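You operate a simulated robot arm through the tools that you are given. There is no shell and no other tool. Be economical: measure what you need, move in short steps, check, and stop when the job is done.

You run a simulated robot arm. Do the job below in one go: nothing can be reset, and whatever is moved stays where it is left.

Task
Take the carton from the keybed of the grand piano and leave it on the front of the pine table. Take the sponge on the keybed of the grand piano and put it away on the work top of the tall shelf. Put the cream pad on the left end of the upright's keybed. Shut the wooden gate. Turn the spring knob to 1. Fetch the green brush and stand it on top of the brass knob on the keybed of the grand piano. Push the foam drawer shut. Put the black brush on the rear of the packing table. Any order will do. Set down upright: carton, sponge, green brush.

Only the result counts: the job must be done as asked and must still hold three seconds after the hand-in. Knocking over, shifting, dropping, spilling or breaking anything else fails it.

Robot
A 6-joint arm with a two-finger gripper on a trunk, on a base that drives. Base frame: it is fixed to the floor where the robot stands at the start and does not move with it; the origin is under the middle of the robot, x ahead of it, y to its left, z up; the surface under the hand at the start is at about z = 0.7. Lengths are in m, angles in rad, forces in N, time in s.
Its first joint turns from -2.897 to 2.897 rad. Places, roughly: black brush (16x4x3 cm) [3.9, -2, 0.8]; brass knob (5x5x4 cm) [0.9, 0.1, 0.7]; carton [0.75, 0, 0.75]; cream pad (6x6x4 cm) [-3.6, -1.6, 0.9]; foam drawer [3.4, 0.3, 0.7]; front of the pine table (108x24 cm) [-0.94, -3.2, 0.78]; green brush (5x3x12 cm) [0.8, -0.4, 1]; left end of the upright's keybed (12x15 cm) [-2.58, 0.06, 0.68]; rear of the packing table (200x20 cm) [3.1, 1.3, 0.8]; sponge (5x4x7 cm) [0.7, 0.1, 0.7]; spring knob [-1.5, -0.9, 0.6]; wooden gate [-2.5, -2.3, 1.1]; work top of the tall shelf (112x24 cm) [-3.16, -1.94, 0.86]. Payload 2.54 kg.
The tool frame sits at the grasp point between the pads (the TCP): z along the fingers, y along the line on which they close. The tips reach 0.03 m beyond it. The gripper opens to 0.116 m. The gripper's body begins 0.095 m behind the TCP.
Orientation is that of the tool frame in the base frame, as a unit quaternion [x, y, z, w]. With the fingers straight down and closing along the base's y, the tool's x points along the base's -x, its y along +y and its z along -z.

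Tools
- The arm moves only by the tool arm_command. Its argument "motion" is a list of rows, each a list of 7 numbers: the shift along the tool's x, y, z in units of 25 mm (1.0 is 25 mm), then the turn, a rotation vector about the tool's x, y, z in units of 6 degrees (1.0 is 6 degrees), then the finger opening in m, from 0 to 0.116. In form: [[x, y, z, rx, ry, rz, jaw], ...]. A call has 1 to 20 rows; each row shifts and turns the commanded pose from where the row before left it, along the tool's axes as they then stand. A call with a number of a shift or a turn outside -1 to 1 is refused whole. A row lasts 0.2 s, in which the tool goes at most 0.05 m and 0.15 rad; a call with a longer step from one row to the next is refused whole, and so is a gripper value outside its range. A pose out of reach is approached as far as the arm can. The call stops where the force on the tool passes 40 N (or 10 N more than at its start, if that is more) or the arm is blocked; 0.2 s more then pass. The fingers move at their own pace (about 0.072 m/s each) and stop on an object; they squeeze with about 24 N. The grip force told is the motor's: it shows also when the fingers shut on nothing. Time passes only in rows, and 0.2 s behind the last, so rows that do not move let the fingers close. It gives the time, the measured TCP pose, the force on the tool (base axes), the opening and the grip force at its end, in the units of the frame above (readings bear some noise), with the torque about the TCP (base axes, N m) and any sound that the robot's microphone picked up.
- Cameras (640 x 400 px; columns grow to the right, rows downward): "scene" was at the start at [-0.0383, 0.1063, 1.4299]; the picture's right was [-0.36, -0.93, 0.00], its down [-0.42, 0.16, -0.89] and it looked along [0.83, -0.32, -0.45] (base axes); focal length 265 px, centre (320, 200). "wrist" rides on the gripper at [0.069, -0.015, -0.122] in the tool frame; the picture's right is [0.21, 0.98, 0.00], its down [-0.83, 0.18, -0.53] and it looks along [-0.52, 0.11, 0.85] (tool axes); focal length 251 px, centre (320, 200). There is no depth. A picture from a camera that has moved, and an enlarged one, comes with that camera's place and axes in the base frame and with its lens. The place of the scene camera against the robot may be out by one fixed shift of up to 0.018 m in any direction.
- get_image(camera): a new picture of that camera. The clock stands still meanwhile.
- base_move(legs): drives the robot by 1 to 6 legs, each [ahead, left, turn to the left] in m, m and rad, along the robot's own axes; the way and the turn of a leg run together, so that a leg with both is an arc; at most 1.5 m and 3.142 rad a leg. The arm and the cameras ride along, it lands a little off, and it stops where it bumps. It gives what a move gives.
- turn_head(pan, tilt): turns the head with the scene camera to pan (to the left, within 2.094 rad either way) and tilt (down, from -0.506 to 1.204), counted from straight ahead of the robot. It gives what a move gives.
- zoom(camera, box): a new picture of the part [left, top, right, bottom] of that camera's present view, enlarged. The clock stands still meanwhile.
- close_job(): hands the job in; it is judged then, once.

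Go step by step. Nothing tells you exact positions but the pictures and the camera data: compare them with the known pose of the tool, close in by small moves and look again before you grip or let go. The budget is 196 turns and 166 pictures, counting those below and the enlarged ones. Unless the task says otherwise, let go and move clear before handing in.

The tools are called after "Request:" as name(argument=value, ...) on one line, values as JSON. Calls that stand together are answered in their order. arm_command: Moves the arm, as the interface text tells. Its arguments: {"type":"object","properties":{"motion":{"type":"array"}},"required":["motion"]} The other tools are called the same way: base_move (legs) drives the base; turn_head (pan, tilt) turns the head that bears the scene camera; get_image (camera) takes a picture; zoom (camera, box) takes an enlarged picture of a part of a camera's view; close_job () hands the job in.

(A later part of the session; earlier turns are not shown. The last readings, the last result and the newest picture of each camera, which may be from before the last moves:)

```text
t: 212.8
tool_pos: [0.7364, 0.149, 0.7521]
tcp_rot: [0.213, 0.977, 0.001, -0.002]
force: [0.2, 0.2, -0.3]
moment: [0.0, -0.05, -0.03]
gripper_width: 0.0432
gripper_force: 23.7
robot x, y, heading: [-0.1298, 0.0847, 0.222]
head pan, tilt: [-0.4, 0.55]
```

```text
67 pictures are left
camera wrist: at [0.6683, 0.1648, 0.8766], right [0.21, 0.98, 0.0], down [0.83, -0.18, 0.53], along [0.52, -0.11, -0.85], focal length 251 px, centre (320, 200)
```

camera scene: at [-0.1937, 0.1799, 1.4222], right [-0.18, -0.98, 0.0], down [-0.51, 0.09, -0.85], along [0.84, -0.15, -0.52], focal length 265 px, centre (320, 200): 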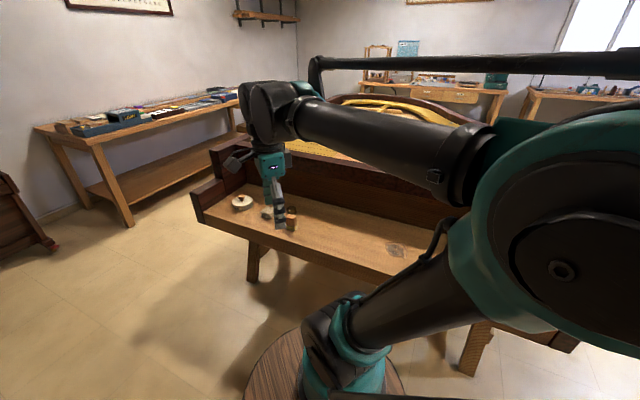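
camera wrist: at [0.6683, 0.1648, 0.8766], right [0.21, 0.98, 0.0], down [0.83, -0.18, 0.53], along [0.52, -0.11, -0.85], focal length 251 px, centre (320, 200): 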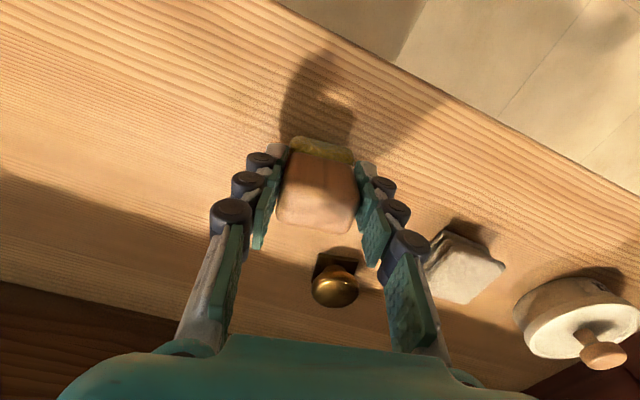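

Sponge gripped. Lift, tuck, and drive back to the tall shelf.

Request:
arm_command(motion=[[0, 0, -1, 0, 0, 0, 0.02], [0, 0, -1, 0, 0, 0, 0.02], [0, 0, -1, 0, 0, 0, 0.02], [0, 0, -1, 0, 0, 0, 0.02], [0, 0, -1, 0, 0, 0, 0.02], [0, 0, -1, 0, 0, 0, 0.02], [0, 0, -1, 0, 0, 0, 0.02], [0, 0, -1, 0, 0, 0, 0.02], [0, 0, -1, 0, 0, 0, 0.02], [0.945, -0.55, -1, 0, 0, 0, 0.02], [0.945, -0.55, -1, 0, 0, 0, 0.02], [0.945, -0.55, -1, 0, 0, 0, 0.02], [0.945, -0.55, 0, 0, 0, 0, 0.02], [0.945, -0.55, 0, 0, 0, 0, 0.02], [0.945, -0.55, 0, 0, 0, 0, 0.02], [0.945, -0.55, 0, 0, 0, 0, 0.02], [0.945, -0.55, 0, 0, 0, 0, 0.02], [0.945, -0.55, 0, 0, 0, 0, 0.02], [0.945, -0.55, 0, 0, 0, 0, 0.02]])

Request:
base_move(legs=[[-1.334, 0.313, 0], [-0.608, -0.428, 0], [-0.64, -0.574, 0], [0, 0, -2.42], [0.15, -0.04, 0]])

Request:
turn_head(pan=0.1, tilt=0.5)

Request:
get_image(camera="scene")

```text
t: 216.8
tool_pos: [0.4643, 0.1241, 1.0544]
tcp_rot: [0.213, 0.977, 0.0, -0.002]
force: [0.0, -0.1, -1.2]
moment: [0.03, 0.03, -0.03]
gripper_width: 0.0429
gripper_force: 24.0
robot x, y, heading: [-0.1278, 0.0865, 0.22]
head pan, tilt: [-0.4, 0.55]
```

```text
t: 238.2
tool_pos: [-3.0448, -1.6979, 1.0555]
tcp_rot: [0.988, 0.153, 0.001, 0.0]
force: [0.0, 0.4, 0.2]
moment: [-0.01, -0.02, -0.03]
gripper_width: 0.0427
gripper_force: 24.6
robot x, y, heading: [-2.6326, -1.2725, -2.187]
head pan, tilt: [-0.4, 0.55]
```

```text
t: 239.2
tool_pos: [-3.0439, -1.6988, 1.0551]
tcp_rot: [0.988, 0.152, 0.002, 0.0]
force: [0.9, 0.3, 0.2]
moment: [0.01, 0.02, -0.01]
gripper_width: 0.0428
gripper_force: 23.9
robot x, y, heading: [-2.629, -1.2762, -2.183]
head pan, tilt: [0.099, 0.499]
```

```text
66 pictures are left
camera scene: at [-2.4868, -1.3508, 1.4268], right [-0.87, 0.49, 0.0], down [0.24, 0.42, -0.88], along [-0.43, -0.76, -0.48], focal length 265 px, centre (320, 200)
```

scene: 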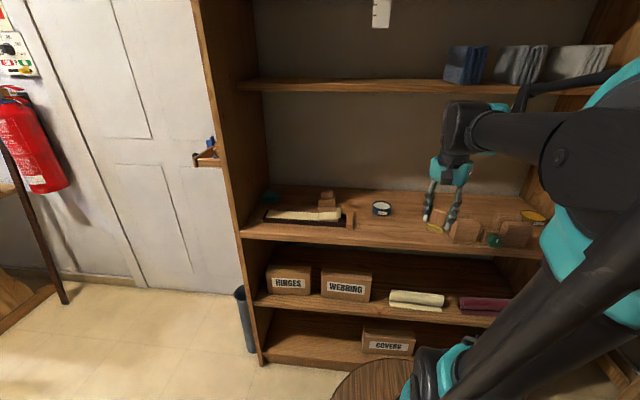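

Request:
arm_command(motion=[[-0.755, 0.85, 0, 0, 0, 0, 0.02], [-0.755, 0.85, 0, 0, 0, 0, 0.02], [-0.755, 0.85, 0, 0, 0, 0, 0.02], [-0.755, 0.85, 0, 0, 0, 0, 0.02], [-0.755, 0.85, 0, 0, 0, 0, 0.02], [-0.755, 0.85, 0, 0, 0, 0, 0.02], [-0.755, 0.85, 0, 0, 0, 0, 0.02], [-0.755, 0.85, 0, 0, 0, 0, 0.02], [0, 0, 1, 0, 0, 0, 0.02], [0, 0, 1, 0, 0, 0, 0.02], [0, 0, 1, 0, 0, 0, 0.02], [0, 0, 1, 0, 0, 0, 0.02]])

Request:
get_image(camera="wrist")

Request:
zoom(camera="scene", box=[330, 130, 550, 270])

```text
t: 241.8
tool_pos: [-3.1379, -1.9057, 0.9546]
tcp_rot: [0.989, 0.151, 0.002, 0.0]
force: [0.5, 0.8, -0.4]
moment: [-0.01, 0.02, -0.01]
gripper_width: 0.043
gripper_force: 23.7
robot x, y, heading: [-2.6298, -1.2743, -2.186]
head pan, tilt: [0.099, 0.499]
```

```text
65 pictures are left
camera wrist: at [-3.0773, -1.8692, 1.0778], right [0.5, -0.87, 0.0], down [-0.73, -0.42, 0.53], along [-0.46, -0.27, -0.85], focal length 251 px, centre (320, 200)
```

wrist: 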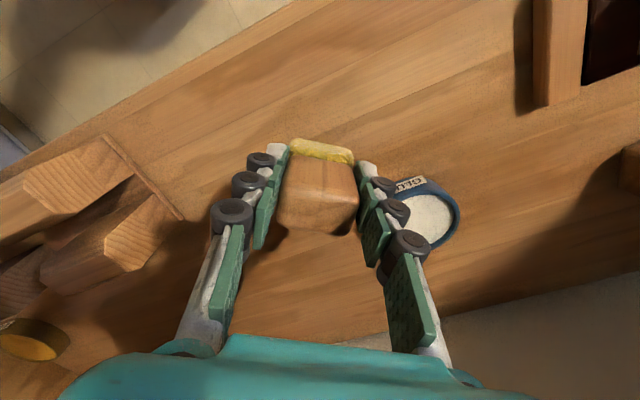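

```text
2.86 times, centred on (440, 200) of scene
camera zoom: at [-2.4867, -1.3508, 1.4268], right [-0.87, 0.49, 0.0], down [0.24, 0.42, -0.88], along [-0.43, -0.76, -0.48], focal length 757 px, centre (-23, 200)
```

zoom: 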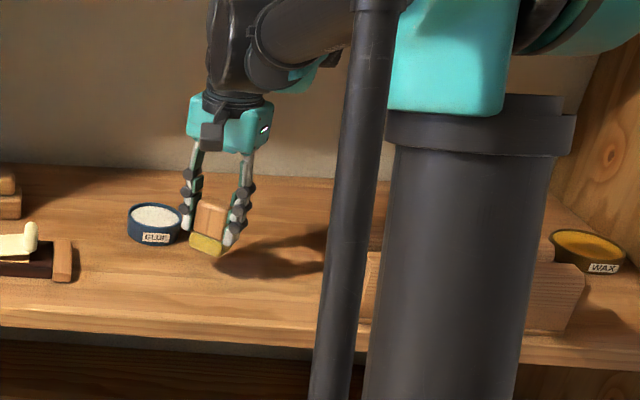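

Request:
arm_command(motion=[[0.63, -0.49, 0, 0, 0, 0, 0.02], [0, 0, 0.9, 0, 0, 0, 0.02], [0, 0, 0.4, 0, 0, 0, 0.02], [0, 0, 0.15, 0, 0, 0, 0.02], [0, 0, 0.12, 0, 0, 0, 0.02], [0, 0, 0.12, 0, 0, 0, 0.02]])

```text
t: 243.2
tool_pos: [-3.1257, -1.8895, 0.9117]
tcp_rot: [0.988, 0.152, 0.002, 0.0]
force: [-0.9, 0.5, 23.1]
moment: [0.0, 0.14, 0.01]
gripper_width: 0.043
gripper_force: 25.0
robot x, y, heading: [-2.6302, -1.2739, -2.189]
head pan, tilt: [0.099, 0.499]
```

Contact. Ease up slightly, release and rise.

Request:
arm_command(motion=[[0, 0, -0.08, 0, 0, 0, 0.02], [0, 0, 0, 0, 0, 0, 0.065], [0, 0, 0, 0, 0, 0, 0.065], [0, 0, -0.5, 0, 0, 0, 0.065], [0, 0, -1, 0, 0, 0, 0.065], [0, 0, -1, 0, 0, 0, 0.065], [0, 0, -1, 0, 0, 0, 0.065], [0, 0, -1, 0, 0, 0, 0.065], [0, 0, -1, 0, 0, 0, 0.065], [0.79, -0.61, -0.5, 0, 0, 0, 0.065], [0.79, -0.61, 0, 0, 0, 0, 0.065], [0.79, -0.61, 0, 0, 0, 0, 0.065], [0.79, -0.61, 0, 0, 0, 0, 0.065], [0.79, -0.61, 0, 0, 0, 0, 0.065], [0.79, -0.61, 0, 0, 0, 0, 0.065], [0.79, -0.61, 0, 0, 0, 0, 0.065], [0.79, -0.61, 0, 0, 0, 0, 0.065], [0.79, -0.61, 0, 0, 0, 0, 0.065]])

Request:
zoom(camera="scene", box=[330, 130, 550, 270])

```text
t: 246.9
tool_pos: [-2.998, -1.7045, 1.0645]
tcp_rot: [0.988, 0.152, 0.002, 0.0]
force: [-0.4, -0.6, -0.4]
moment: [0.01, -0.02, -0.05]
gripper_width: 0.065
gripper_force: 0.0
robot x, y, heading: [-2.6329, -1.2724, -2.189]
head pan, tilt: [0.099, 0.499]
```

```text
2.86 times, centred on (440, 200) of scene
camera zoom: at [-2.4868, -1.351, 1.4268], right [-0.87, 0.49, 0.0], down [0.24, 0.42, -0.88], along [-0.43, -0.76, -0.48], focal length 757 px, centre (-23, 200)
```

zoom: 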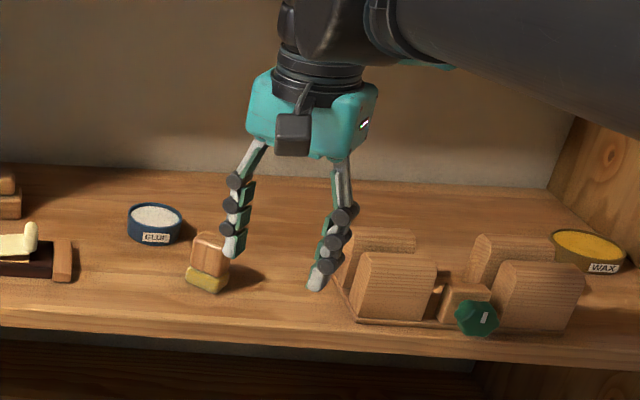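

Sponge stands on the work top. Now drive back to the grand piano for the green brush.

Request:
base_move(legs=[[-0.15, 0.04, 0], [0, 0, 2.42], [0.652, 0.546, 0], [0.612, 0.422, 0], [1.416, -0.403, 0], [0, 0, -0.4]])

Request:
turn_head(pan=-0.25, tilt=0.5)

Request:
get_image(camera="scene")

```text
t: 270.2
tool_pos: [0.5094, -0.1333, 1.0651]
tcp_rot: [0.415, 0.91, 0.001, -0.002]
force: [-0.6, 0.4, -0.1]
moment: [-0.01, 0.01, 0.0]
gripper_width: 0.065
gripper_force: 0.0
robot x, y, heading: [-0.0317, 0.0311, -0.207]
head pan, tilt: [0.099, 0.499]
```

```text
t: 271.1
tool_pos: [0.5105, -0.1338, 1.064]
tcp_rot: [0.414, 0.91, 0.001, -0.002]
force: [0.2, -0.4, -0.3]
moment: [-0.01, -0.01, 0.01]
gripper_width: 0.065
gripper_force: 0.1
robot x, y, heading: [-0.0317, 0.031, -0.207]
head pan, tilt: [-0.25, 0.499]
```

```text
62 pictures are left
camera scene: at [-0.041, 0.1516, 1.4268], right [-0.44, -0.9, 0.0], down [-0.43, 0.21, -0.88], along [0.79, -0.39, -0.48], focal length 265 px, centre (320, 200)
```

scene: 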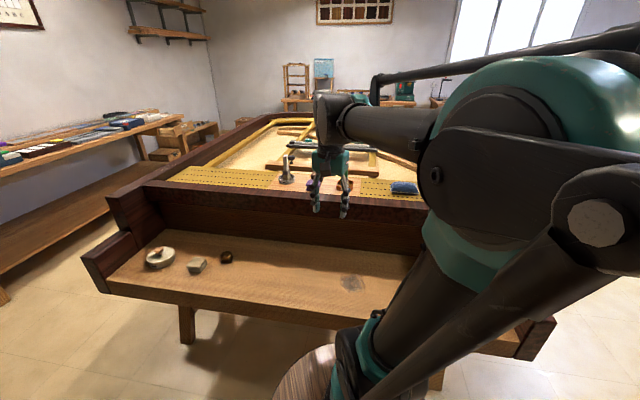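

Request:
arm_command(motion=[[0, 0, -1, 0, 0, 0, 0.065], [0, 0, -1, 0, 0, 0, 0.065], [0, 0, -1, 0, 0, 0, 0.065], [0, 0, -1, 0, 0, 0, 0.065], [-0.94, 0.185, -0.04, 0, 0, 0, 0.065], [-0.94, 0.185, -0.04, 0, 0, 0, 0.065], [-0.94, 0.185, -0.04, 0, 0, 0, 0.065], [-0.94, 0.185, -0.04, 0, 0, 0, 0.065], [-0.94, 0.185, -0.04, 0, 0, 0, 0.065], [-0.94, 0.185, -0.04, 0, 0, 0, 0.065], [-0.94, 0.185, -0.04, 0, 0, 0, 0.065], [-0.94, 0.185, -0.04, 0, 0, 0, 0.065], [-0.94, 0.185, -0.04, 0, 0, 0, 0.065], [-0.94, 0.185, -0.04, 0, 0, 0, 0.065]])

Request:
get_image(camera="wrist")

Request:
zoom(camera="scene", box=[260, 140, 420, 240])

```text
t: 274.1
tool_pos: [0.6965, -0.2812, 1.1716]
tcp_rot: [0.414, 0.91, 0.001, -0.002]
force: [-0.7, -0.1, 0.2]
moment: [-0.04, 0.0, 0.02]
gripper_width: 0.0653
gripper_force: 0.1
robot x, y, heading: [-0.0324, 0.0277, -0.208]
head pan, tilt: [-0.25, 0.499]
```

```text
61 pictures are left
camera wrist: at [0.6401, -0.2392, 1.2954], right [0.6, 0.8, 0.0], down [0.68, -0.51, 0.53], along [0.43, -0.32, -0.85], focal length 251 px, centre (320, 200)
```

wrist: 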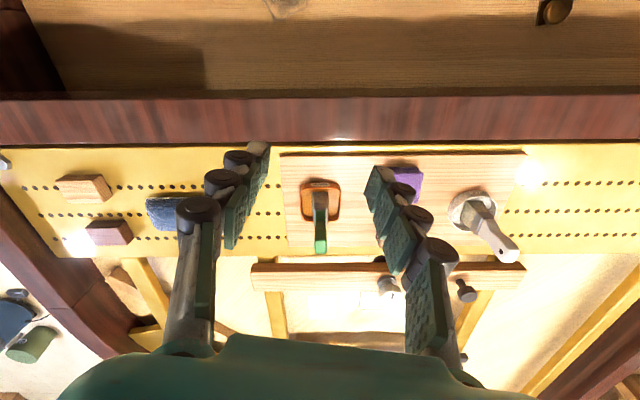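

```text
4.00 times, centred on (340, 190) of scene
camera zoom: at [-0.0413, 0.1517, 1.4268], right [-0.44, -0.9, 0.0], down [-0.43, 0.21, -0.88], along [0.79, -0.39, -0.48], focal length 1060 px, centre (240, 240)
```

zoom: 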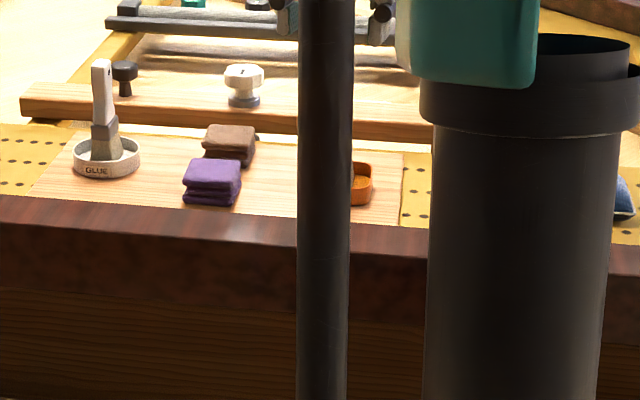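

Request:
zoom(camera="wrist", box=[270, 150, 380, 270])

```text
3.33 times, centred on (325, 210) of wrist
camera zoom: at [0.6401, -0.2392, 1.2954], right [0.6, 0.8, 0.0], down [0.68, -0.51, 0.53], along [0.43, -0.32, -0.85], focal length 838 px, centre (303, 167)
```

zoom: 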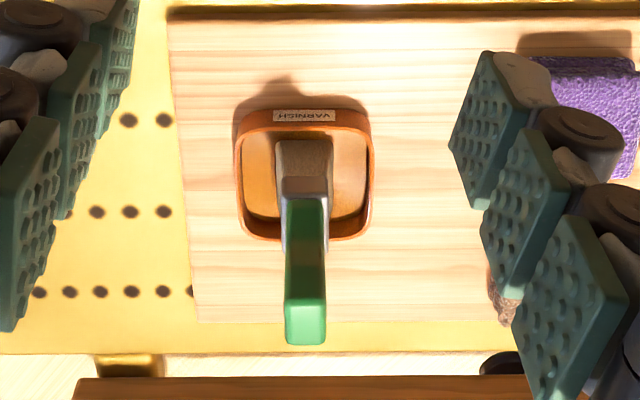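

Request:
arm_command(motion=[[-0.89, 0.197, 0, 0, 0, 0, 0.065], [-0.89, 0.197, 0, 0, 0, 0, 0.065], [-0.89, 0.197, 0, 0, 0, 0, 0.065], [-0.89, 0.197, 0, 0, 0, 0, 0.065], [-0.89, 0.197, 0, 0, 0, 0, 0.065], [-0.89, 0.197, 0, 0, 0, 0, 0.065], [-0.89, 0.197, 0, 0, 0, 0, 0.065], [0, 0, 0, 0, 0, -0.8, 0.065], [0, 0, 0, 0, 0, -0.8, 0.065], [0, 0, 0.9, 0, 0, 0, 0.065], [0, 0, 0.9, 0, 0, 0, 0.065]])

Request:
get_image(camera="wrist")

```text
t: 276.5
tool_pos: [0.828, -0.3753, 1.1264]
tcp_rot: [0.337, 0.941, 0.0, -0.003]
force: [-0.6, -0.3, 0.5]
moment: [0.02, 0.0, 0.0]
gripper_width: 0.0648
gripper_force: 0.3
robot x, y, heading: [-0.0367, 0.0339, -0.207]
head pan, tilt: [-0.25, 0.499]
```

```text
58 pictures are left
camera wrist: at [0.7647, -0.3427, 1.2496], right [0.45, 0.89, 0.0], down [0.75, -0.39, 0.53], along [0.47, -0.24, -0.85], focal length 251 px, centre (320, 200)
```

wrist: 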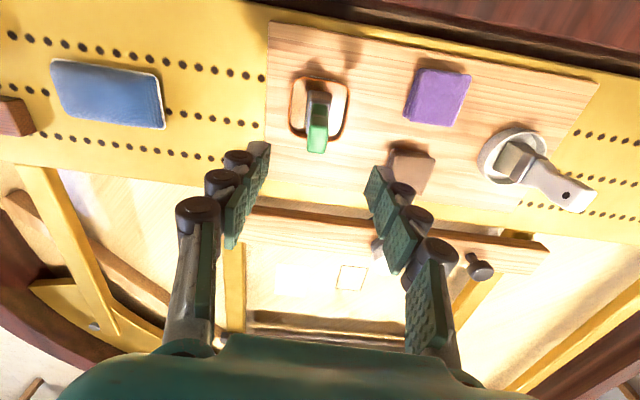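

Handle is right between the fingers. Descend, grip, and lift.

Request:
arm_command(motion=[[0, 0, 0.89, 0, 0, 0, 0.065], [0, 0, 0.89, 0, 0, 0, 0.065], [0, 0, 0.89, 0, 0, 0, 0.065], [0, 0, 0.89, 0, 0, 0, 0.065], [0, 0, 0.89, 0, 0, 0, 0.065], [0, 0, 0, 0, 0, 0, 0.0], [0, 0, 0, 0, 0, 0, 0.0], [0, 0, 0, 0, 0, 0, 0.0], [0, 0, 0, 0, 0, 0, 0.0], [0, 0, -0.5, 0, 0, 0, 0], [0, 0, -1, 0, 0, 0, 0], [0, 0, -1, 0, 0, 0, 0], [0, 0, -1, 0, 0, 0, 0], [0, 0, -1, 0, 0, 0, 0], [0, 0, -1, 0, 0, 0, 0]])

Request:
get_image(camera="wrist")

Request:
get_image(camera="scene")

```text
t: 279.7
tool_pos: [0.8276, -0.376, 1.1551]
tcp_rot: [0.337, 0.942, 0.0, -0.002]
force: [0.6, -0.1, -1.3]
moment: [-0.01, 0.01, 0.01]
gripper_width: 0.0162
gripper_force: 23.4
robot x, y, heading: [-0.0315, 0.032, -0.209]
head pan, tilt: [-0.25, 0.499]
```

```text
57 pictures are left
camera wrist: at [0.7645, -0.343, 1.2782], right [0.45, 0.89, 0.0], down [0.75, -0.39, 0.53], along [0.47, -0.24, -0.85], focal length 251 px, centre (320, 200)
```

wrist: 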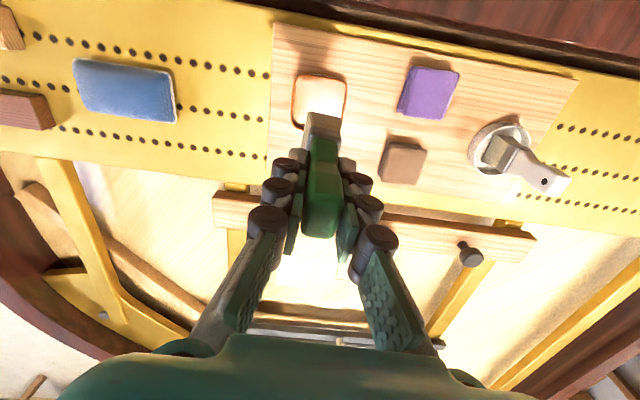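

```text
56 pictures are left
camera scene: at [-0.0409, 0.1515, 1.4268], right [-0.44, -0.9, 0.0], down [-0.43, 0.21, -0.88], along [0.79, -0.39, -0.48], focal length 265 px, centre (320, 200)
```

scene: 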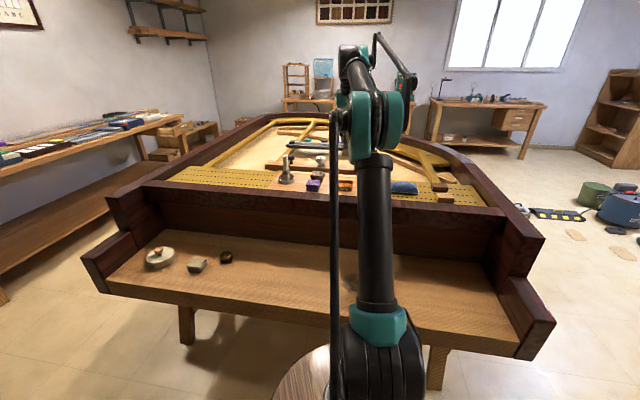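

Brush in hand. Move over next to the brass knob, still high, then lower to compare.

Request:
arm_command(motion=[[0.897, 0.945, 0, 0, 0, 0, 0], [0.897, 0.945, 0, 0, 0, 0, 0], [0.897, 0.945, 0, 0, 0, 0, 0], [0.897, 0.945, 0, 0, 0, 0, 0], [0.897, 0.945, 0, 0, 0, 0, 0], [0.897, 0.945, 0, 0, 0, 0, 0], [0.897, 0.945, 0, 0, 0, 0, 0], [0.897, 0.945, 0, 0, 0, 0, 0], [0.897, 0.945, 0, 0, 0, 0, 0], [0.897, 0.945, 0, 0, 0, 0, 0], [0.897, 0.945, 0, 0, 0, 0, 0], [0.897, 0.945, 0, 0, 0, 0, 0], [0.897, 0.945, 0, 0, 0, 0, 0], [0.897, 0.945, 0, 0, 0, 0, 0], [0, 0, 1, 0, 0, 0, 0], [0, 0, 1, 0, 0, 0, 0], [0, 0, 1, 0, 0, 0, 0], [0, 0, 1, 0, 0, 0, 0]])

Request:
arm_command(motion=[[0, 0, 1, 0, 0, 0, 0], [0, 0, 1, 0, 0, 0, 0], [0, 0, 1, 0, 0, 0, 0], [0, 0, 1, 0, 0, 0, 0], [0, 0, 1, 0, 0, 0, 0], [0, 0, 0.6, 0, 0, 0, 0]])

Request:
get_image(camera="wrist")

Request:
zoom(camera="scene", box=[140, 190, 300, 290])

```text
t: 283.5
tool_pos: [0.7936, 0.0777, 1.0572]
tcp_rot: [0.337, 0.941, 0.001, -0.001]
force: [0.3, 0.0, -0.5]
moment: [0.02, 0.0, 0.0]
gripper_width: 0.0162
gripper_force: 23.6
robot x, y, heading: [-0.0351, 0.028, -0.206]
head pan, tilt: [-0.25, 0.499]
```

```text
t: 284.9
tool_pos: [0.7936, 0.079, 0.9159]
tcp_rot: [0.338, 0.941, 0.001, -0.002]
force: [0.1, 0.4, -0.8]
moment: [0.01, -0.03, -0.02]
gripper_width: 0.0163
gripper_force: 23.3
robot x, y, heading: [-0.0289, 0.0316, -0.209]
head pan, tilt: [-0.25, 0.499]
```

```text
55 pictures are left
camera wrist: at [0.7304, 0.1126, 1.0393], right [0.45, 0.89, 0.0], down [0.75, -0.39, 0.53], along [0.47, -0.24, -0.85], focal length 251 px, centre (320, 200)
```

wrist: 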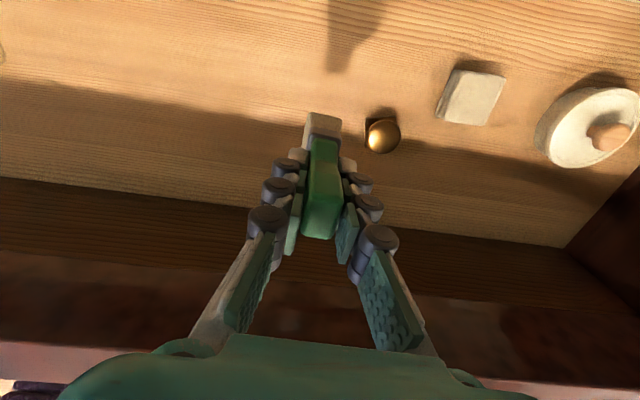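

```text
4.00 times, centred on (220, 240) of scene
camera zoom: at [-0.041, 0.1516, 1.4268], right [-0.44, -0.9, 0.0], down [-0.43, 0.21, -0.88], along [0.79, -0.39, -0.48], focal length 1060 px, centre (720, 40)
```

zoom: 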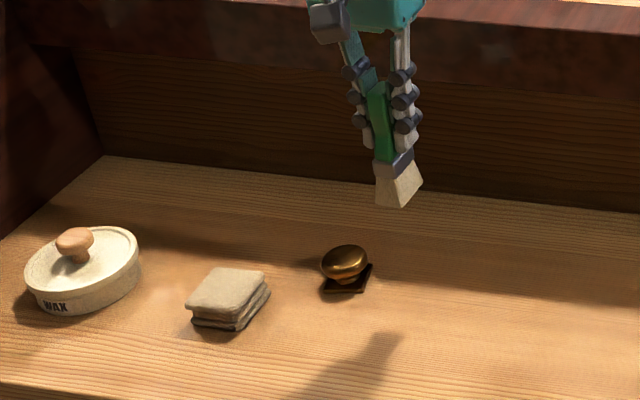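

Request:
arm_command(motion=[[-0.06, 0.814, 0, 0, 0, 0, 0], [-0.06, 0.814, 0, 0, 0, 0, 0], [-0.06, 0.814, 0, 0, 0, 0, 0], [-0.06, 0.814, 0, 0, 0, 0, 0], [0, 0, 1, 0, 0, 0, 0], [0, 0, 0.8, 0, 0, 0, 0]])

Request:
zoom(camera="wrist", box=[250, 60, 400, 210])

Request:
zoom(camera="scene", box=[190, 210, 270, 280])

```text
t: 286.3
tool_pos: [0.8499, 0.1365, 0.8695]
tcp_rot: [0.337, 0.942, 0.0, -0.002]
force: [-0.5, 0.1, -1.4]
moment: [0.04, 0.01, 0.02]
gripper_width: 0.0162
gripper_force: 23.8
robot x, y, heading: [-0.0296, 0.0349, -0.213]
head pan, tilt: [-0.25, 0.499]
```

```text
2.67 times, centred on (325, 135) of wrist
camera zoom: at [0.7865, 0.1693, 0.9922], right [0.45, 0.89, 0.0], down [0.75, -0.39, 0.53], along [0.47, -0.24, -0.85], focal length 670 px, centre (307, 373)
```

zoom: 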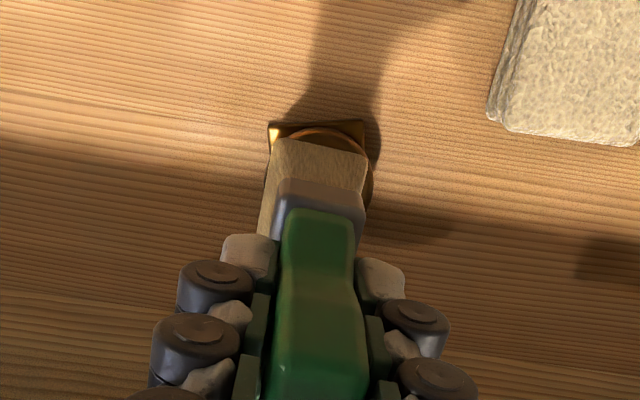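

```text
5.71 times, centred on (230, 245) of scene
camera zoom: at [-0.041, 0.1516, 1.4268], right [-0.44, -0.9, 0.0], down [-0.43, 0.21, -0.88], along [0.79, -0.39, -0.48], focal length 1514 px, centre (834, -57)
```

zoom: 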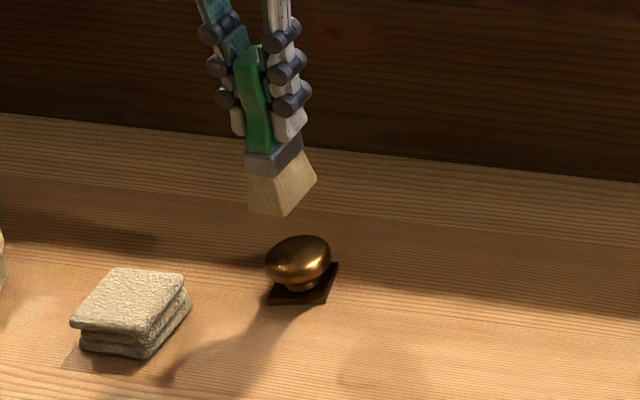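

Request:
arm_command(motion=[[0, 0.05, 0.4, 0, 0, 0, 0], [0, 0, 0.3, 0, 0, 0, 0], [0, 0, 0.15, 0, 0, 0, 0], [0, 0, 0, 0, 0, 0, 0]])

Request:
zoom(camera="scene", box=[190, 210, 270, 280])

```text
t: 287.3
tool_pos: [0.8505, 0.1386, 0.8481]
tcp_rot: [0.337, 0.941, 0.0, -0.002]
force: [0.1, 0.3, -0.4]
moment: [-0.01, 0.02, 0.02]
gripper_width: 0.0164
gripper_force: 23.9
robot x, y, heading: [-0.0347, 0.0306, -0.205]
head pan, tilt: [-0.25, 0.499]
```

```text
5.71 times, centred on (230, 245) of scene
camera zoom: at [-0.0409, 0.1517, 1.4268], right [-0.44, -0.9, 0.0], down [-0.43, 0.21, -0.88], along [0.79, -0.39, -0.48], focal length 1514 px, centre (834, -57)
```

zoom: 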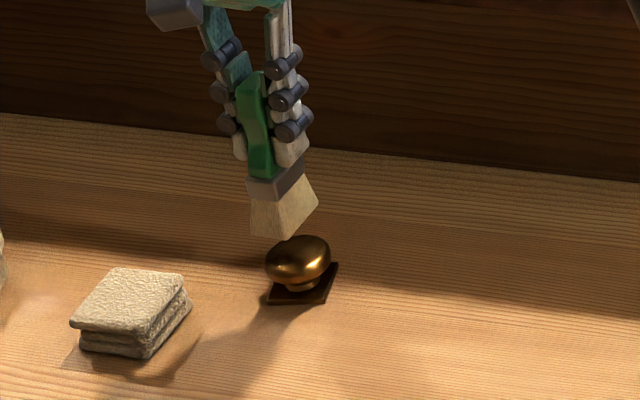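

Request:
arm_command(motion=[[0, 0, 0.12, 0, 0, 0, 0], [0, 0, 0.1, 0, 0, 0, 0], [0, 0, 0.1, 0, 0, 0, 0], [0, 0, 0, 0, 0, 0, 0]])

```text
t: 288.3
tool_pos: [0.8514, 0.1385, 0.842]
tcp_rot: [0.338, 0.941, 0.0, -0.002]
force: [-0.5, 0.6, -0.7]
moment: [-0.01, -0.03, 0.01]
gripper_width: 0.0163
gripper_force: 24.0
robot x, y, heading: [-0.0295, 0.0321, -0.207]
head pan, tilt: [-0.25, 0.499]
```

Request:
arm_command(motion=[[0, 0, 0.1, 0, 0, 0, 0], [0, 0, 0.1, 0, 0, 0, 0], [0, 0, 0.1, 0, 0, 0, 0], [0, 0, 0, 0, 0, 0, 0]])

Request:
zoom(camera="scene", box=[190, 210, 270, 280])

Request:
zoom(camera="wrist", box=[270, 70, 370, 170])

```text
t: 289.3
tool_pos: [0.8508, 0.1401, 0.8334]
tcp_rot: [0.337, 0.941, 0.002, -0.002]
force: [-0.3, -0.5, -0.2]
moment: [0.02, 0.01, 0.0]
gripper_width: 0.0162
gripper_force: 24.4
robot x, y, heading: [-0.0369, 0.0291, -0.205]
head pan, tilt: [-0.25, 0.499]
```

```text
5.71 times, centred on (230, 245) of scene
camera zoom: at [-0.0409, 0.1517, 1.4268], right [-0.44, -0.9, 0.0], down [-0.43, 0.21, -0.88], along [0.79, -0.39, -0.48], focal length 1514 px, centre (834, -57)
```

zoom: 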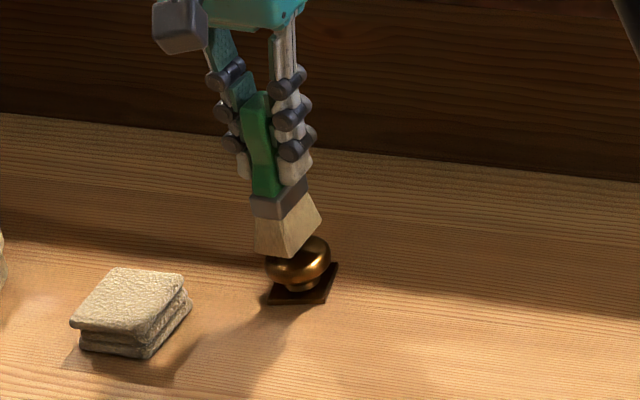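

```text
4.00 times, centred on (320, 120) of wrist
camera zoom: at [0.7884, 0.1715, 0.9565], right [0.45, 0.89, 0.0], down [0.75, -0.39, 0.53], along [0.47, -0.24, -0.85], focal length 1006 px, centre (320, 520)
```

zoom: 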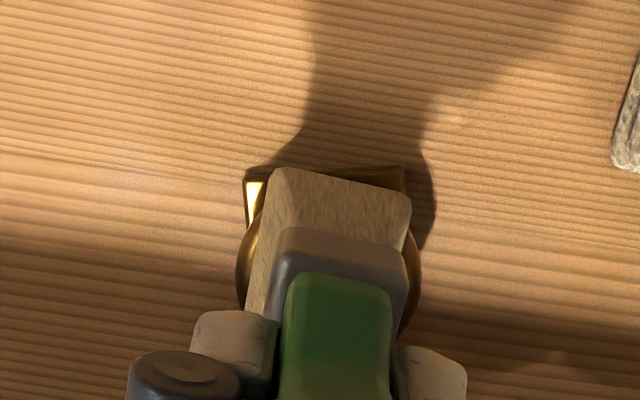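

Request:
arm_command(motion=[[0, -0.1, 0.1, 0, 0, 0, 0], [0, 0, 0.1, 0, 0, 0, 0], [0, 0, 0.1, 0, 0, 0, 0], [0, 0, 0, 0, 0, 0, 0]])

```text
t: 290.3
tool_pos: [0.8482, 0.1368, 0.8256]
tcp_rot: [0.337, 0.942, 0.001, -0.002]
force: [-1.3, -0.1, -0.8]
moment: [-0.01, 0.0, 0.02]
gripper_width: 0.0163
gripper_force: 23.9
robot x, y, heading: [-0.0307, 0.0296, -0.204]
head pan, tilt: [-0.25, 0.499]
```

Request:
arm_command(motion=[[0, 0, 0.1, 0, 0, 0, 0], [0, 0, 0.1, 0, 0, 0, 0], [0, 0, 0, 0, 0, 0, 0]])

Request:
zoom(camera="scene", box=[190, 210, 270, 280])

```text
t: 291.1
tool_pos: [0.8471, 0.1375, 0.821]
tcp_rot: [0.338, 0.941, 0.001, -0.001]
force: [0.2, 0.2, -0.8]
moment: [-0.03, 0.0, 0.01]
gripper_width: 0.0163
gripper_force: 24.4
robot x, y, heading: [-0.0353, 0.0336, -0.209]
head pan, tilt: [-0.25, 0.499]
```

```text
5.71 times, centred on (230, 245) of scene
camera zoom: at [-0.0409, 0.1517, 1.4268], right [-0.44, -0.9, 0.0], down [-0.43, 0.21, -0.88], along [0.79, -0.39, -0.48], focal length 1514 px, centre (834, -57)
```

zoom: 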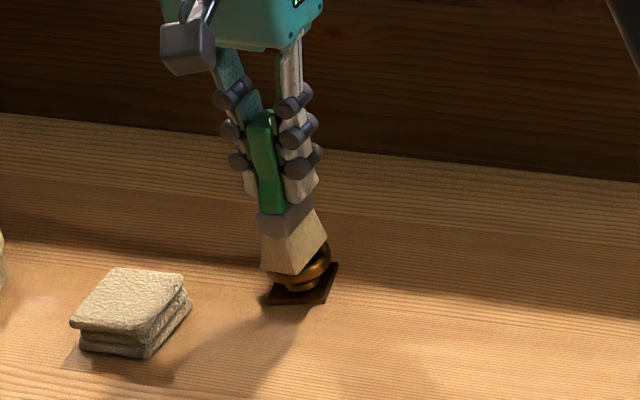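

Request:
arm_command(motion=[[0, 0, 0.08, 0, 0, 0, 0], [0, 0, 0.08, 0, 0, 0, 0], [0, 0, 0, 0, 0, 0, 0]])

```text
t: 291.9
tool_pos: [0.8492, 0.1388, 0.8166]
tcp_rot: [0.337, 0.941, 0.001, -0.001]
force: [0.7, 0.1, -1.0]
moment: [0.02, -0.02, -0.02]
gripper_width: 0.0161
gripper_force: 23.8
robot x, y, heading: [-0.0334, 0.0313, -0.205]
head pan, tilt: [-0.25, 0.499]
```

Request:
arm_command(motion=[[0, 0, 0.08, 0, 0, 0, 0], [0, 0, 0.08, 0, 0, 0, 0], [0, 0, 0, 0, 0, 0, 0]])

Request:
zoom(camera="wrist", box=[270, 70, 370, 170])

```text
t: 292.7
tool_pos: [0.8492, 0.1376, 0.8131]
tcp_rot: [0.337, 0.941, 0.001, -0.001]
force: [-2.8, 1.1, 24.8]
moment: [0.09, -0.07, 0.01]
gripper_width: 0.0164
gripper_force: 24.0
robot x, y, heading: [-0.0347, 0.0295, -0.204]
head pan, tilt: [-0.25, 0.499]
```

```text
4.00 times, centred on (320, 120) of wrist
camera zoom: at [0.7864, 0.1696, 0.9369], right [0.45, 0.89, 0.0], down [0.75, -0.39, 0.53], along [0.47, -0.24, -0.85], focal length 1006 px, centre (320, 520)
```

zoom: 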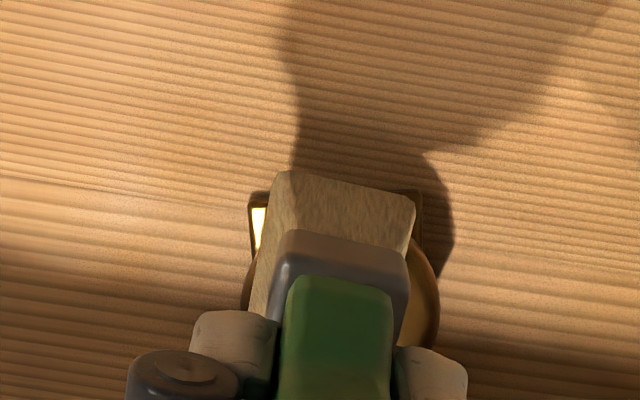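

Contact is nearly centred (moment implies ~4 mm offset). I'll lift a touch, shift 3 mm, reseat and read again.

Request:
arm_command(motion=[[0, 0, -0.15, 0, 0, 0, 0], [0, 0.14, 0, 0, 0, 0, 0], [0, 0, 0.08, 0, 0, 0, 0], [0, 0, 0.05, 0, 0, 0, 0], [0, 0, 0, 0, 0, 0, 0]])

```text
t: 293.9
tool_pos: [0.8511, 0.1407, 0.8137]
tcp_rot: [0.336, 0.942, 0.0, -0.002]
force: [-0.2, 0.4, -0.2]
moment: [0.02, 0.01, 0.02]
gripper_width: 0.0163
gripper_force: 24.2
robot x, y, heading: [-0.0348, 0.0308, -0.204]
head pan, tilt: [-0.25, 0.499]
```

Request:
arm_command(motion=[[0, 0, 0.05, 0, 0, 0, 0], [0, 0, 0.04, 0, 0, 0, 0], [0, 0, 0, 0, 0, 0, 0]])

```text
t: 294.7
tool_pos: [0.8511, 0.1393, 0.8143]
tcp_rot: [0.337, 0.941, 0.001, -0.002]
force: [0.0, 1.0, 25.0]
moment: [-0.05, -0.14, -0.01]
gripper_width: 0.0163
gripper_force: 23.8
robot x, y, heading: [-0.0342, 0.0291, -0.207]
head pan, tilt: [-0.25, 0.499]
```

Well within the support. Ease off and release.

Request:
arm_command(motion=[[0, 0, -0.06, 0, 0, 0, 0], [0, 0, 0, 0, 0, 0, 0], [0, 0, 0, 0, 0, 0, 0.03], [0, 0, 0, 0, 0, 0, 0.045], [0, 0, 0, 0, 0, 0, 0.045]])

Request:
zoom(camera="scene", box=[190, 200, 270, 280])

```text
t: 295.9
tool_pos: [0.852, 0.1408, 0.8139]
tcp_rot: [0.337, 0.941, 0.0, -0.002]
force: [0.2, 0.3, -0.6]
moment: [0.0, 0.01, -0.05]
gripper_width: 0.0449
gripper_force: 0.0
robot x, y, heading: [-0.0334, 0.0296, -0.212]
head pan, tilt: [-0.25, 0.499]
```

```text
5.00 times, centred on (230, 240) of scene
camera zoom: at [-0.0409, 0.1517, 1.4268], right [-0.44, -0.9, 0.0], down [-0.43, 0.21, -0.88], along [0.79, -0.39, -0.48], focal length 1325 px, centre (770, 0)
```

zoom: 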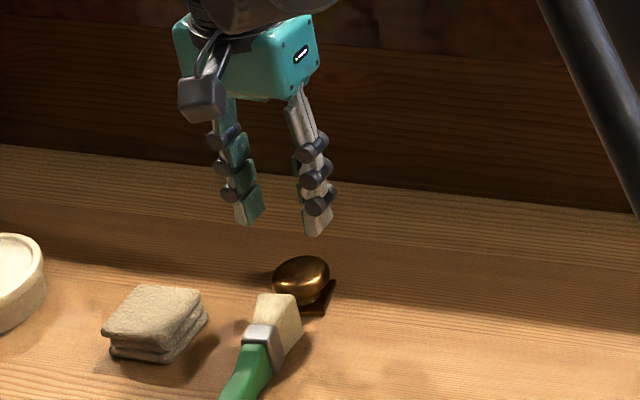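

The brush toppled off towards the robot and now lies beside the knob. I'll check the knob's position relative to the tool from here.

Request:
get_image(camera="wrist")

```text
45 pictures are left
camera wrist: at [0.7891, 0.1725, 0.9367], right [0.45, 0.89, 0.0], down [0.75, -0.39, 0.53], along [0.47, -0.24, -0.85], focal length 251 px, centre (320, 200)
```

wrist: 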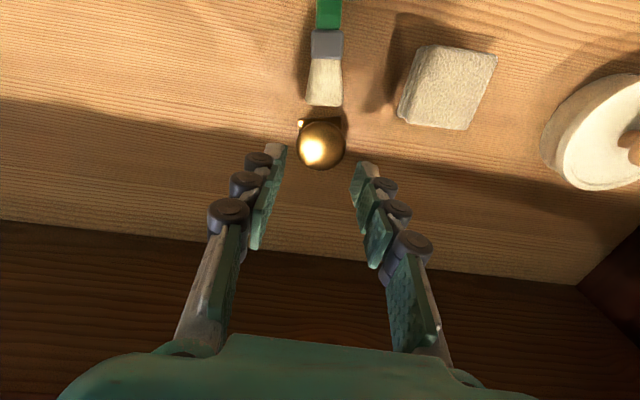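

The knob centre is about (0.8555, 0.138), 4–5 mm beyond where I set the brush. The plan: pick the lying brush, yaw 180°, and pitch it upright with the tool pointing into the piano. First I test that the wrist can yaw that far.

Request:
arm_command(motion=[[0, 0, -1, 0, 0, 0, 0.045], [0, 0, -1, 0, 0, 0, 0.045], [0, 0, -1, 0, 0, 0, 0.045], [0, 0, -1, 0, 0, 0, 0.045], [0, 0, -1, 0, 0, -1, 0.06], [0, 0, -1, 0, 0, -1, 0.06], [0, 0, 0, 0, 0, -1, 0.06], [0, 0, 0, 0, 0, -1, 0.06], [0, 0, 0, 0, 0, -1, 0.06], [0, 0, 0, 0, 0, -1, 0.06], [0, 0, 0, 0, 0, -1, 0.06], [0, 0, 0, 0, 0, -1, 0.06], [0, 0, 0, 0, 0, -1, 0.06], [0, 0, 0, 0, 0, -1, 0.06], [0, 0, 0, 0, 0, -1, 0.06], [0, 0, 0, 0, 0, -1, 0.06], [0, 0, 0, 0, 0, -1, 0.06], [0, 0, 0, 0, 0, -1, 0.06], [0, 0, 0, 0, 0, -1, 0.06], [0, 0, 0, 0, 0, -1, 0.06]])

Request:
arm_command(motion=[[0, 0, 0, 0, 0, -1, 0.06], [0, 0, 0, 0, 0, -1, 0.06], [0, 0, 0, 0, 0, -1, 0.06], [0, 0, 0, 0, 0, -1, 0.06], [0, 0, 0, 0, 0, -1, 0.06], [0, 0, 0, 0, 0, -1, 0.06], [0, 0, 0, 0, 0, -1, 0.06], [0, 0, 0, 0, 0, -1, 0.06], [0, 0, 0, 0, 0, -1, 0.06], [0, 0, 0, 0, 0, -1, 0.06], [0, 0, 0, 0, 0, -1, 0.06], [0, 0, 0, 0, 0, -1, 0.06], [0, 0, 0, 0, 0, -1, 0.06], [0, 0, 0, 0, 0, -1, 0.06]])

```text
t: 300.1
tool_pos: [0.8516, 0.14, 0.9636]
tcp_rot: [-0.475, 0.88, 0.002, -0.001]
force: [-0.2, -0.2, -0.4]
moment: [-0.04, 0.01, 0.0]
gripper_width: 0.0599
gripper_force: 0.1
robot x, y, heading: [-0.032, 0.0314, -0.203]
head pan, tilt: [-0.25, 0.499]
```

```text
t: 303.1
tool_pos: [0.8525, 0.1397, 0.9635]
tcp_rot: [0.941, -0.337, -0.002, -0.001]
force: [0.1, -0.1, -0.1]
moment: [-0.02, -0.04, 0.02]
gripper_width: 0.06
gripper_force: 0.1
robot x, y, heading: [-0.0316, 0.0326, -0.208]
head pan, tilt: [-0.25, 0.499]
```

Yaw of 180° works. Rotate back to align with the lying brush and go above its handle.

Request:
arm_command(motion=[[0, 0, 0, 0, 0, 1, 0.06], [0, 0, 0, 0, 0, 1, 0.06], [0, 0, 0, 0, 0, 1, 0.06], [0, 0, 0, 0, 0, 1, 0.06], [0, 0, 0, 0, 0, 1, 0.06], [0, 0, 0, 0, 0, 1, 0.06], [0, 0, 0, 0, 0, 1, 0.06], [0, 0, 0, 0, 0, 1, 0.06], [0, 0, 0, 0, 0, 1, 0.06], [0, 0, 0, 0, 0, 1, 0.06], [0, 0, 0, 0, 0, 1, 0.06], [0, 0, 0, 0, 0, 1, 0.06], [0, 0, 0, 0, 0, 1, 0.06], [0, 0, 0, 0, 0, 1, 0.06], [0, 0, 0, 0, 0, 1, 0.06], [0, 0, 0, 0, 0, 1, 0.06], [0, 0, 0, 0, 0, 1, 0.06], [0, 0, 0, 0, 0, 1, 0.06], [0, 0, 0, 0, 0, 1, 0.06], [0, 0, 0, 0, 0, 1, 0.06]])

Request:
arm_command(motion=[[0, 0, 0, 0, 0, 1, 0.06], [0, 0, 0, 0, 0, 1, 0.06], [0, 0, 0, 0, 0, 1, 0.06], [0, 0, 0, 0, 0, 1, 0.06], [0, 0, 0, 0, 0, 1, 0.06], [0, 0, 0, 0, 0, 1, 0.06], [0, 0, 0, 0, 0, 1, 0.06], [0, 0, 0, 0, 0, 1, 0.06], [0, 0, 0, 0, 0, 0.2, 0.06], [0.9, 0.03, 0, 0, 0, 0, 0.06], [0.9, 0.03, 0, 0, 0, 0, 0.06], [0.9, 0.03, 0.6, 0, 0, 0, 0.06], [0.9, 0.03, 0.9, 0, 0, 0, 0.06], [0.9, 0.03, 0.9, 0, 0, 0, 0.06], [0, 0, 0.9, 0, 0, 0, 0.06], [0, 0, 0.9, 0, 0, 0, 0.06], [0, 0, 0.9, 0, 0, 0, 0.06]])

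Request:
get_image(camera="wrist")

```text
t: 307.3
tool_pos: [0.8511, 0.1391, 0.964]
tcp_rot: [-0.178, 0.984, 0.002, -0.001]
force: [0.3, -0.1, -0.7]
moment: [-0.01, 0.04, -0.01]
gripper_width: 0.0598
gripper_force: 0.0
robot x, y, heading: [-0.0337, 0.0311, -0.206]
head pan, tilt: [-0.25, 0.499]
```

```text
t: 310.9
tool_pos: [0.7531, 0.1996, 0.8373]
tcp_rot: [0.247, 0.969, 0.001, -0.001]
force: [-0.4, -0.4, -1.1]
moment: [0.01, -0.02, -0.03]
gripper_width: 0.0603
gripper_force: 0.0
robot x, y, heading: [-0.0302, 0.0327, -0.207]
head pan, tilt: [-0.25, 0.499]
```

```text
44 pictures are left
camera wrist: at [0.6861, 0.2199, 0.9589], right [0.28, 0.96, 0.0], down [0.81, -0.24, 0.53], along [0.51, -0.15, -0.85], focal length 251 px, centre (320, 200)
```

wrist: 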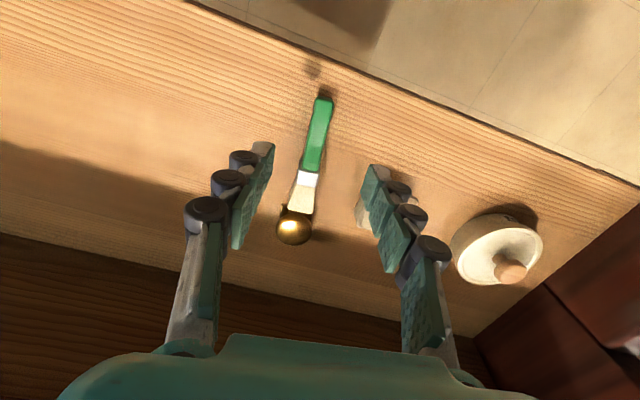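

Request:
arm_command(motion=[[-0.57, -0.12, 0, 0, 0, 0, 0.06], [0, 0, 0.9, 0, 0, 0, 0.06], [0, 0, 0.9, 0, 0, 0, 0.06], [0, 0, 0.9, 0, 0, 0, 0.06], [0, 0, 0.9, 0, 0, 0, 0.06], [0, 0, 0.35, 0, 0, 0, 0.06], [0, 0, 0, 0, 0, 0, 0], [0, 0, 0, 0, 0, 0, 0], [0, 0, 0, 0, 0, 0, 0], [0, 0, 0, 0, 0, 0, 0], [0, 0, -0.3, 0, 0, 0, 0], [0, 0, -0.8, 0, 0, 0, 0], [0, 0, -1, 0, 0, 0, 0], [0, 0, -1, 0, 0, 0, 0], [0, 0, -1, 0, 0, 0, 0], [0, 0, -1, 0, 0, 0, 0]])

Request:
get_image(camera="wrist")

```text
t: 314.3
tool_pos: [0.7651, 0.1891, 0.8635]
tcp_rot: [0.246, 0.969, 0.001, -0.002]
force: [0.0, 0.4, -1.8]
moment: [-0.02, 0.03, 0.01]
gripper_width: 0.0165
gripper_force: 24.2
robot x, y, heading: [-0.0369, 0.0295, -0.209]
head pan, tilt: [-0.25, 0.499]
```

```text
43 pictures are left
camera wrist: at [0.6984, 0.2093, 0.9864], right [0.28, 0.96, 0.0], down [0.81, -0.24, 0.53], along [0.51, -0.15, -0.85], focal length 251 px, centre (320, 200)
```

wrist: 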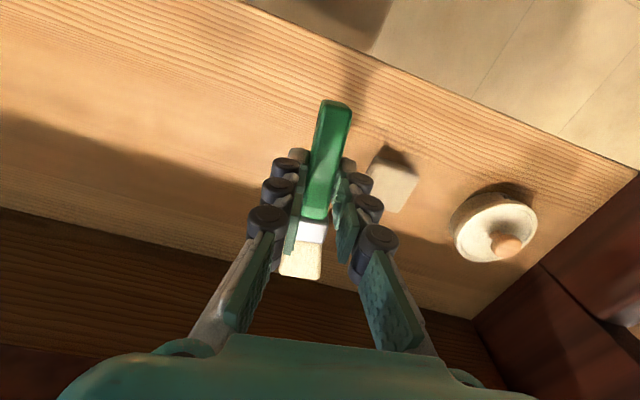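

Brush gripped by the handle. Lift further and yaw 90° so the scene camera sees its tilt side-on.

Request:
arm_command(motion=[[0, 0, -1, 0, 0, -1, 0], [0, 0, -1, 0, 0, -1, 0], [0, 0, -1, 0, 0, -1, 0], [0, 0, -1, 0, 0, -1, 0], [0, 0, 0, 0, 0, -1, 0], [0, 0, 0, 0, 0, -1, 0], [0, 0, 0, 0, 0, -1, 0], [0, 0, 0, 0, 0, -1, 0], [0, 0, 0, 0, 0, -1, 0], [0, 0, 0, 0, 0, -1, 0], [0, 0, 0, 0, 0, -1, 0], [0, 0, 0, 0, 0, -1, 0], [0, 0, 0, 0, 0, -1, 0], [0, 0, 0, 0, 0, -1, 0]])

Request:
zoom(camera="scene", box=[160, 120, 290, 230])

```text
t: 317.3
tool_pos: [0.765, 0.1869, 0.9652]
tcp_rot: [-0.466, 0.885, 0.002, 0.0]
force: [-0.4, 0.0, -1.7]
moment: [-0.01, 0.04, -0.03]
gripper_width: 0.0165
gripper_force: 24.0
robot x, y, heading: [-0.0333, 0.0303, -0.207]
head pan, tilt: [-0.25, 0.499]
```

```text
3.64 times, centred on (225, 175) of scene
camera zoom: at [-0.0409, 0.1517, 1.4268], right [-0.44, -0.9, 0.0], down [-0.43, 0.21, -0.88], along [0.79, -0.39, -0.48], focal length 964 px, centre (666, 291)
```

zoom: 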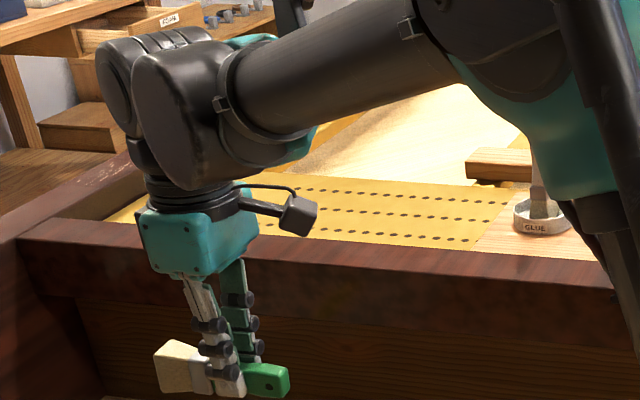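

The brush lies square in the fingers. Finish the yaw, then pitch 90° so it stands upright with the tool pointing into the piano.

Request:
arm_command(motion=[[0, 0, 0, 0, 0, -1, 0], [0, 0, 0, 0, 0, -1, 0], [0, 0, 0, 0, 0, -1, 0], [0, 0, 0, 0, 0, -1, 0], [0, 0, 0, 0, 0, -1, 0], [0, 0, 0, 0, 0, -1, 0], [0, 0, 0, 0, 0, -1, 0], [0, 0, 0, 0, 0, -1, 0], [0, 0, 0, 0, 0, -1, 0], [0, 0, 0, 0, 0, -1, 0], [0, 0, 0, 0, 0, -1, 0], [0, 0, 0, 0, 0, -1, 0], [0, 0, 0, 0, 0, -1, 0], [0, 0, 0, 0, 0, -1, 0]])

Request:
arm_command(motion=[[0, 0, 0, 0, 1, 0, 0], [0, 0, 0, 0, 1, 0, 0], [0, 0, 0, 0, 1, 0, 0], [0, 0, 0, 0, 1, 0, 0], [0, 0, 0, 0, 1, 0, 0], [0, 0, 0, 0, 1, 0, 0], [0, 0, 0, 0, 1, 0, 0], [0, 0, 0, 0, 1, 0, 0], [0, 0, 0, 0, 1, 0, 0], [0, 0, 0, 0, 1, 0, 0], [0, 0, 0, 0, 1, 0, 0], [0, 0, 0, 0, 1, 0, 0], [0, 0, 0, 0, 1, 0, 0], [0, 0, 0, 0, 1, 0, 0], [0, 0, 0, 0, 1, 0, 0]])

Request:
get_image(camera="scene")

Request:
get_image(camera="wrist")

```text
t: 320.3
tool_pos: [0.7657, 0.1868, 0.9656]
tcp_rot: [0.938, -0.346, -0.001, -0.001]
force: [-0.3, 0.2, 0.1]
moment: [-0.02, -0.03, 0.0]
gripper_width: 0.0163
gripper_force: 23.9
robot x, y, heading: [-0.0341, 0.0291, -0.207]
head pan, tilt: [-0.25, 0.499]
```

```text
t: 323.5
tool_pos: [0.765, 0.1889, 0.9651]
tcp_rot: [0.664, -0.246, 0.663, 0.245]
force: [-0.3, 0.0, -1.2]
moment: [0.0, 0.03, 0.07]
gripper_width: 0.0167
gripper_force: 23.7
robot x, y, heading: [-0.0326, 0.0298, -0.202]
head pan, tilt: [-0.25, 0.499]
```

```text
41 pictures are left
camera scene: at [-0.041, 0.1516, 1.4268], right [-0.44, -0.9, 0.0], down [-0.43, 0.21, -0.88], along [0.79, -0.39, -0.48], focal length 265 px, centre (320, 200)
```

scene: 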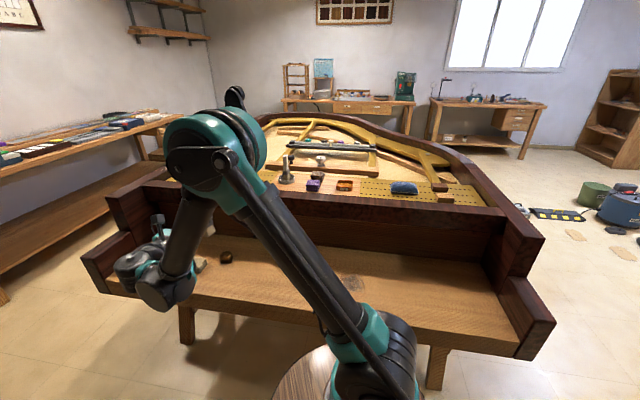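

```text
40 pictures are left
camera wrist: at [0.6833, 0.2794, 1.0354], right [-0.64, -0.74, 0.21], down [-0.52, 0.21, -0.83], along [0.57, -0.64, -0.52], focal length 251 px, centre (320, 200)
```

wrist: 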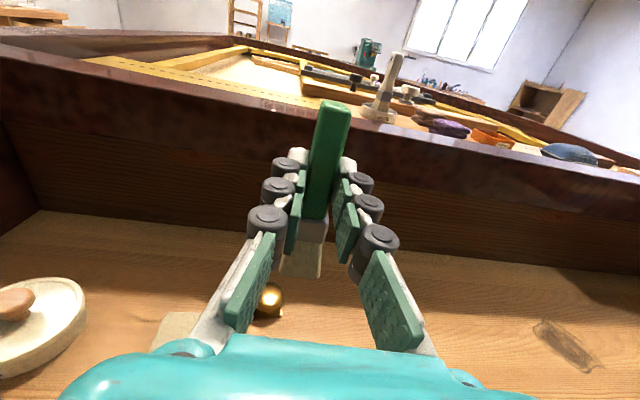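

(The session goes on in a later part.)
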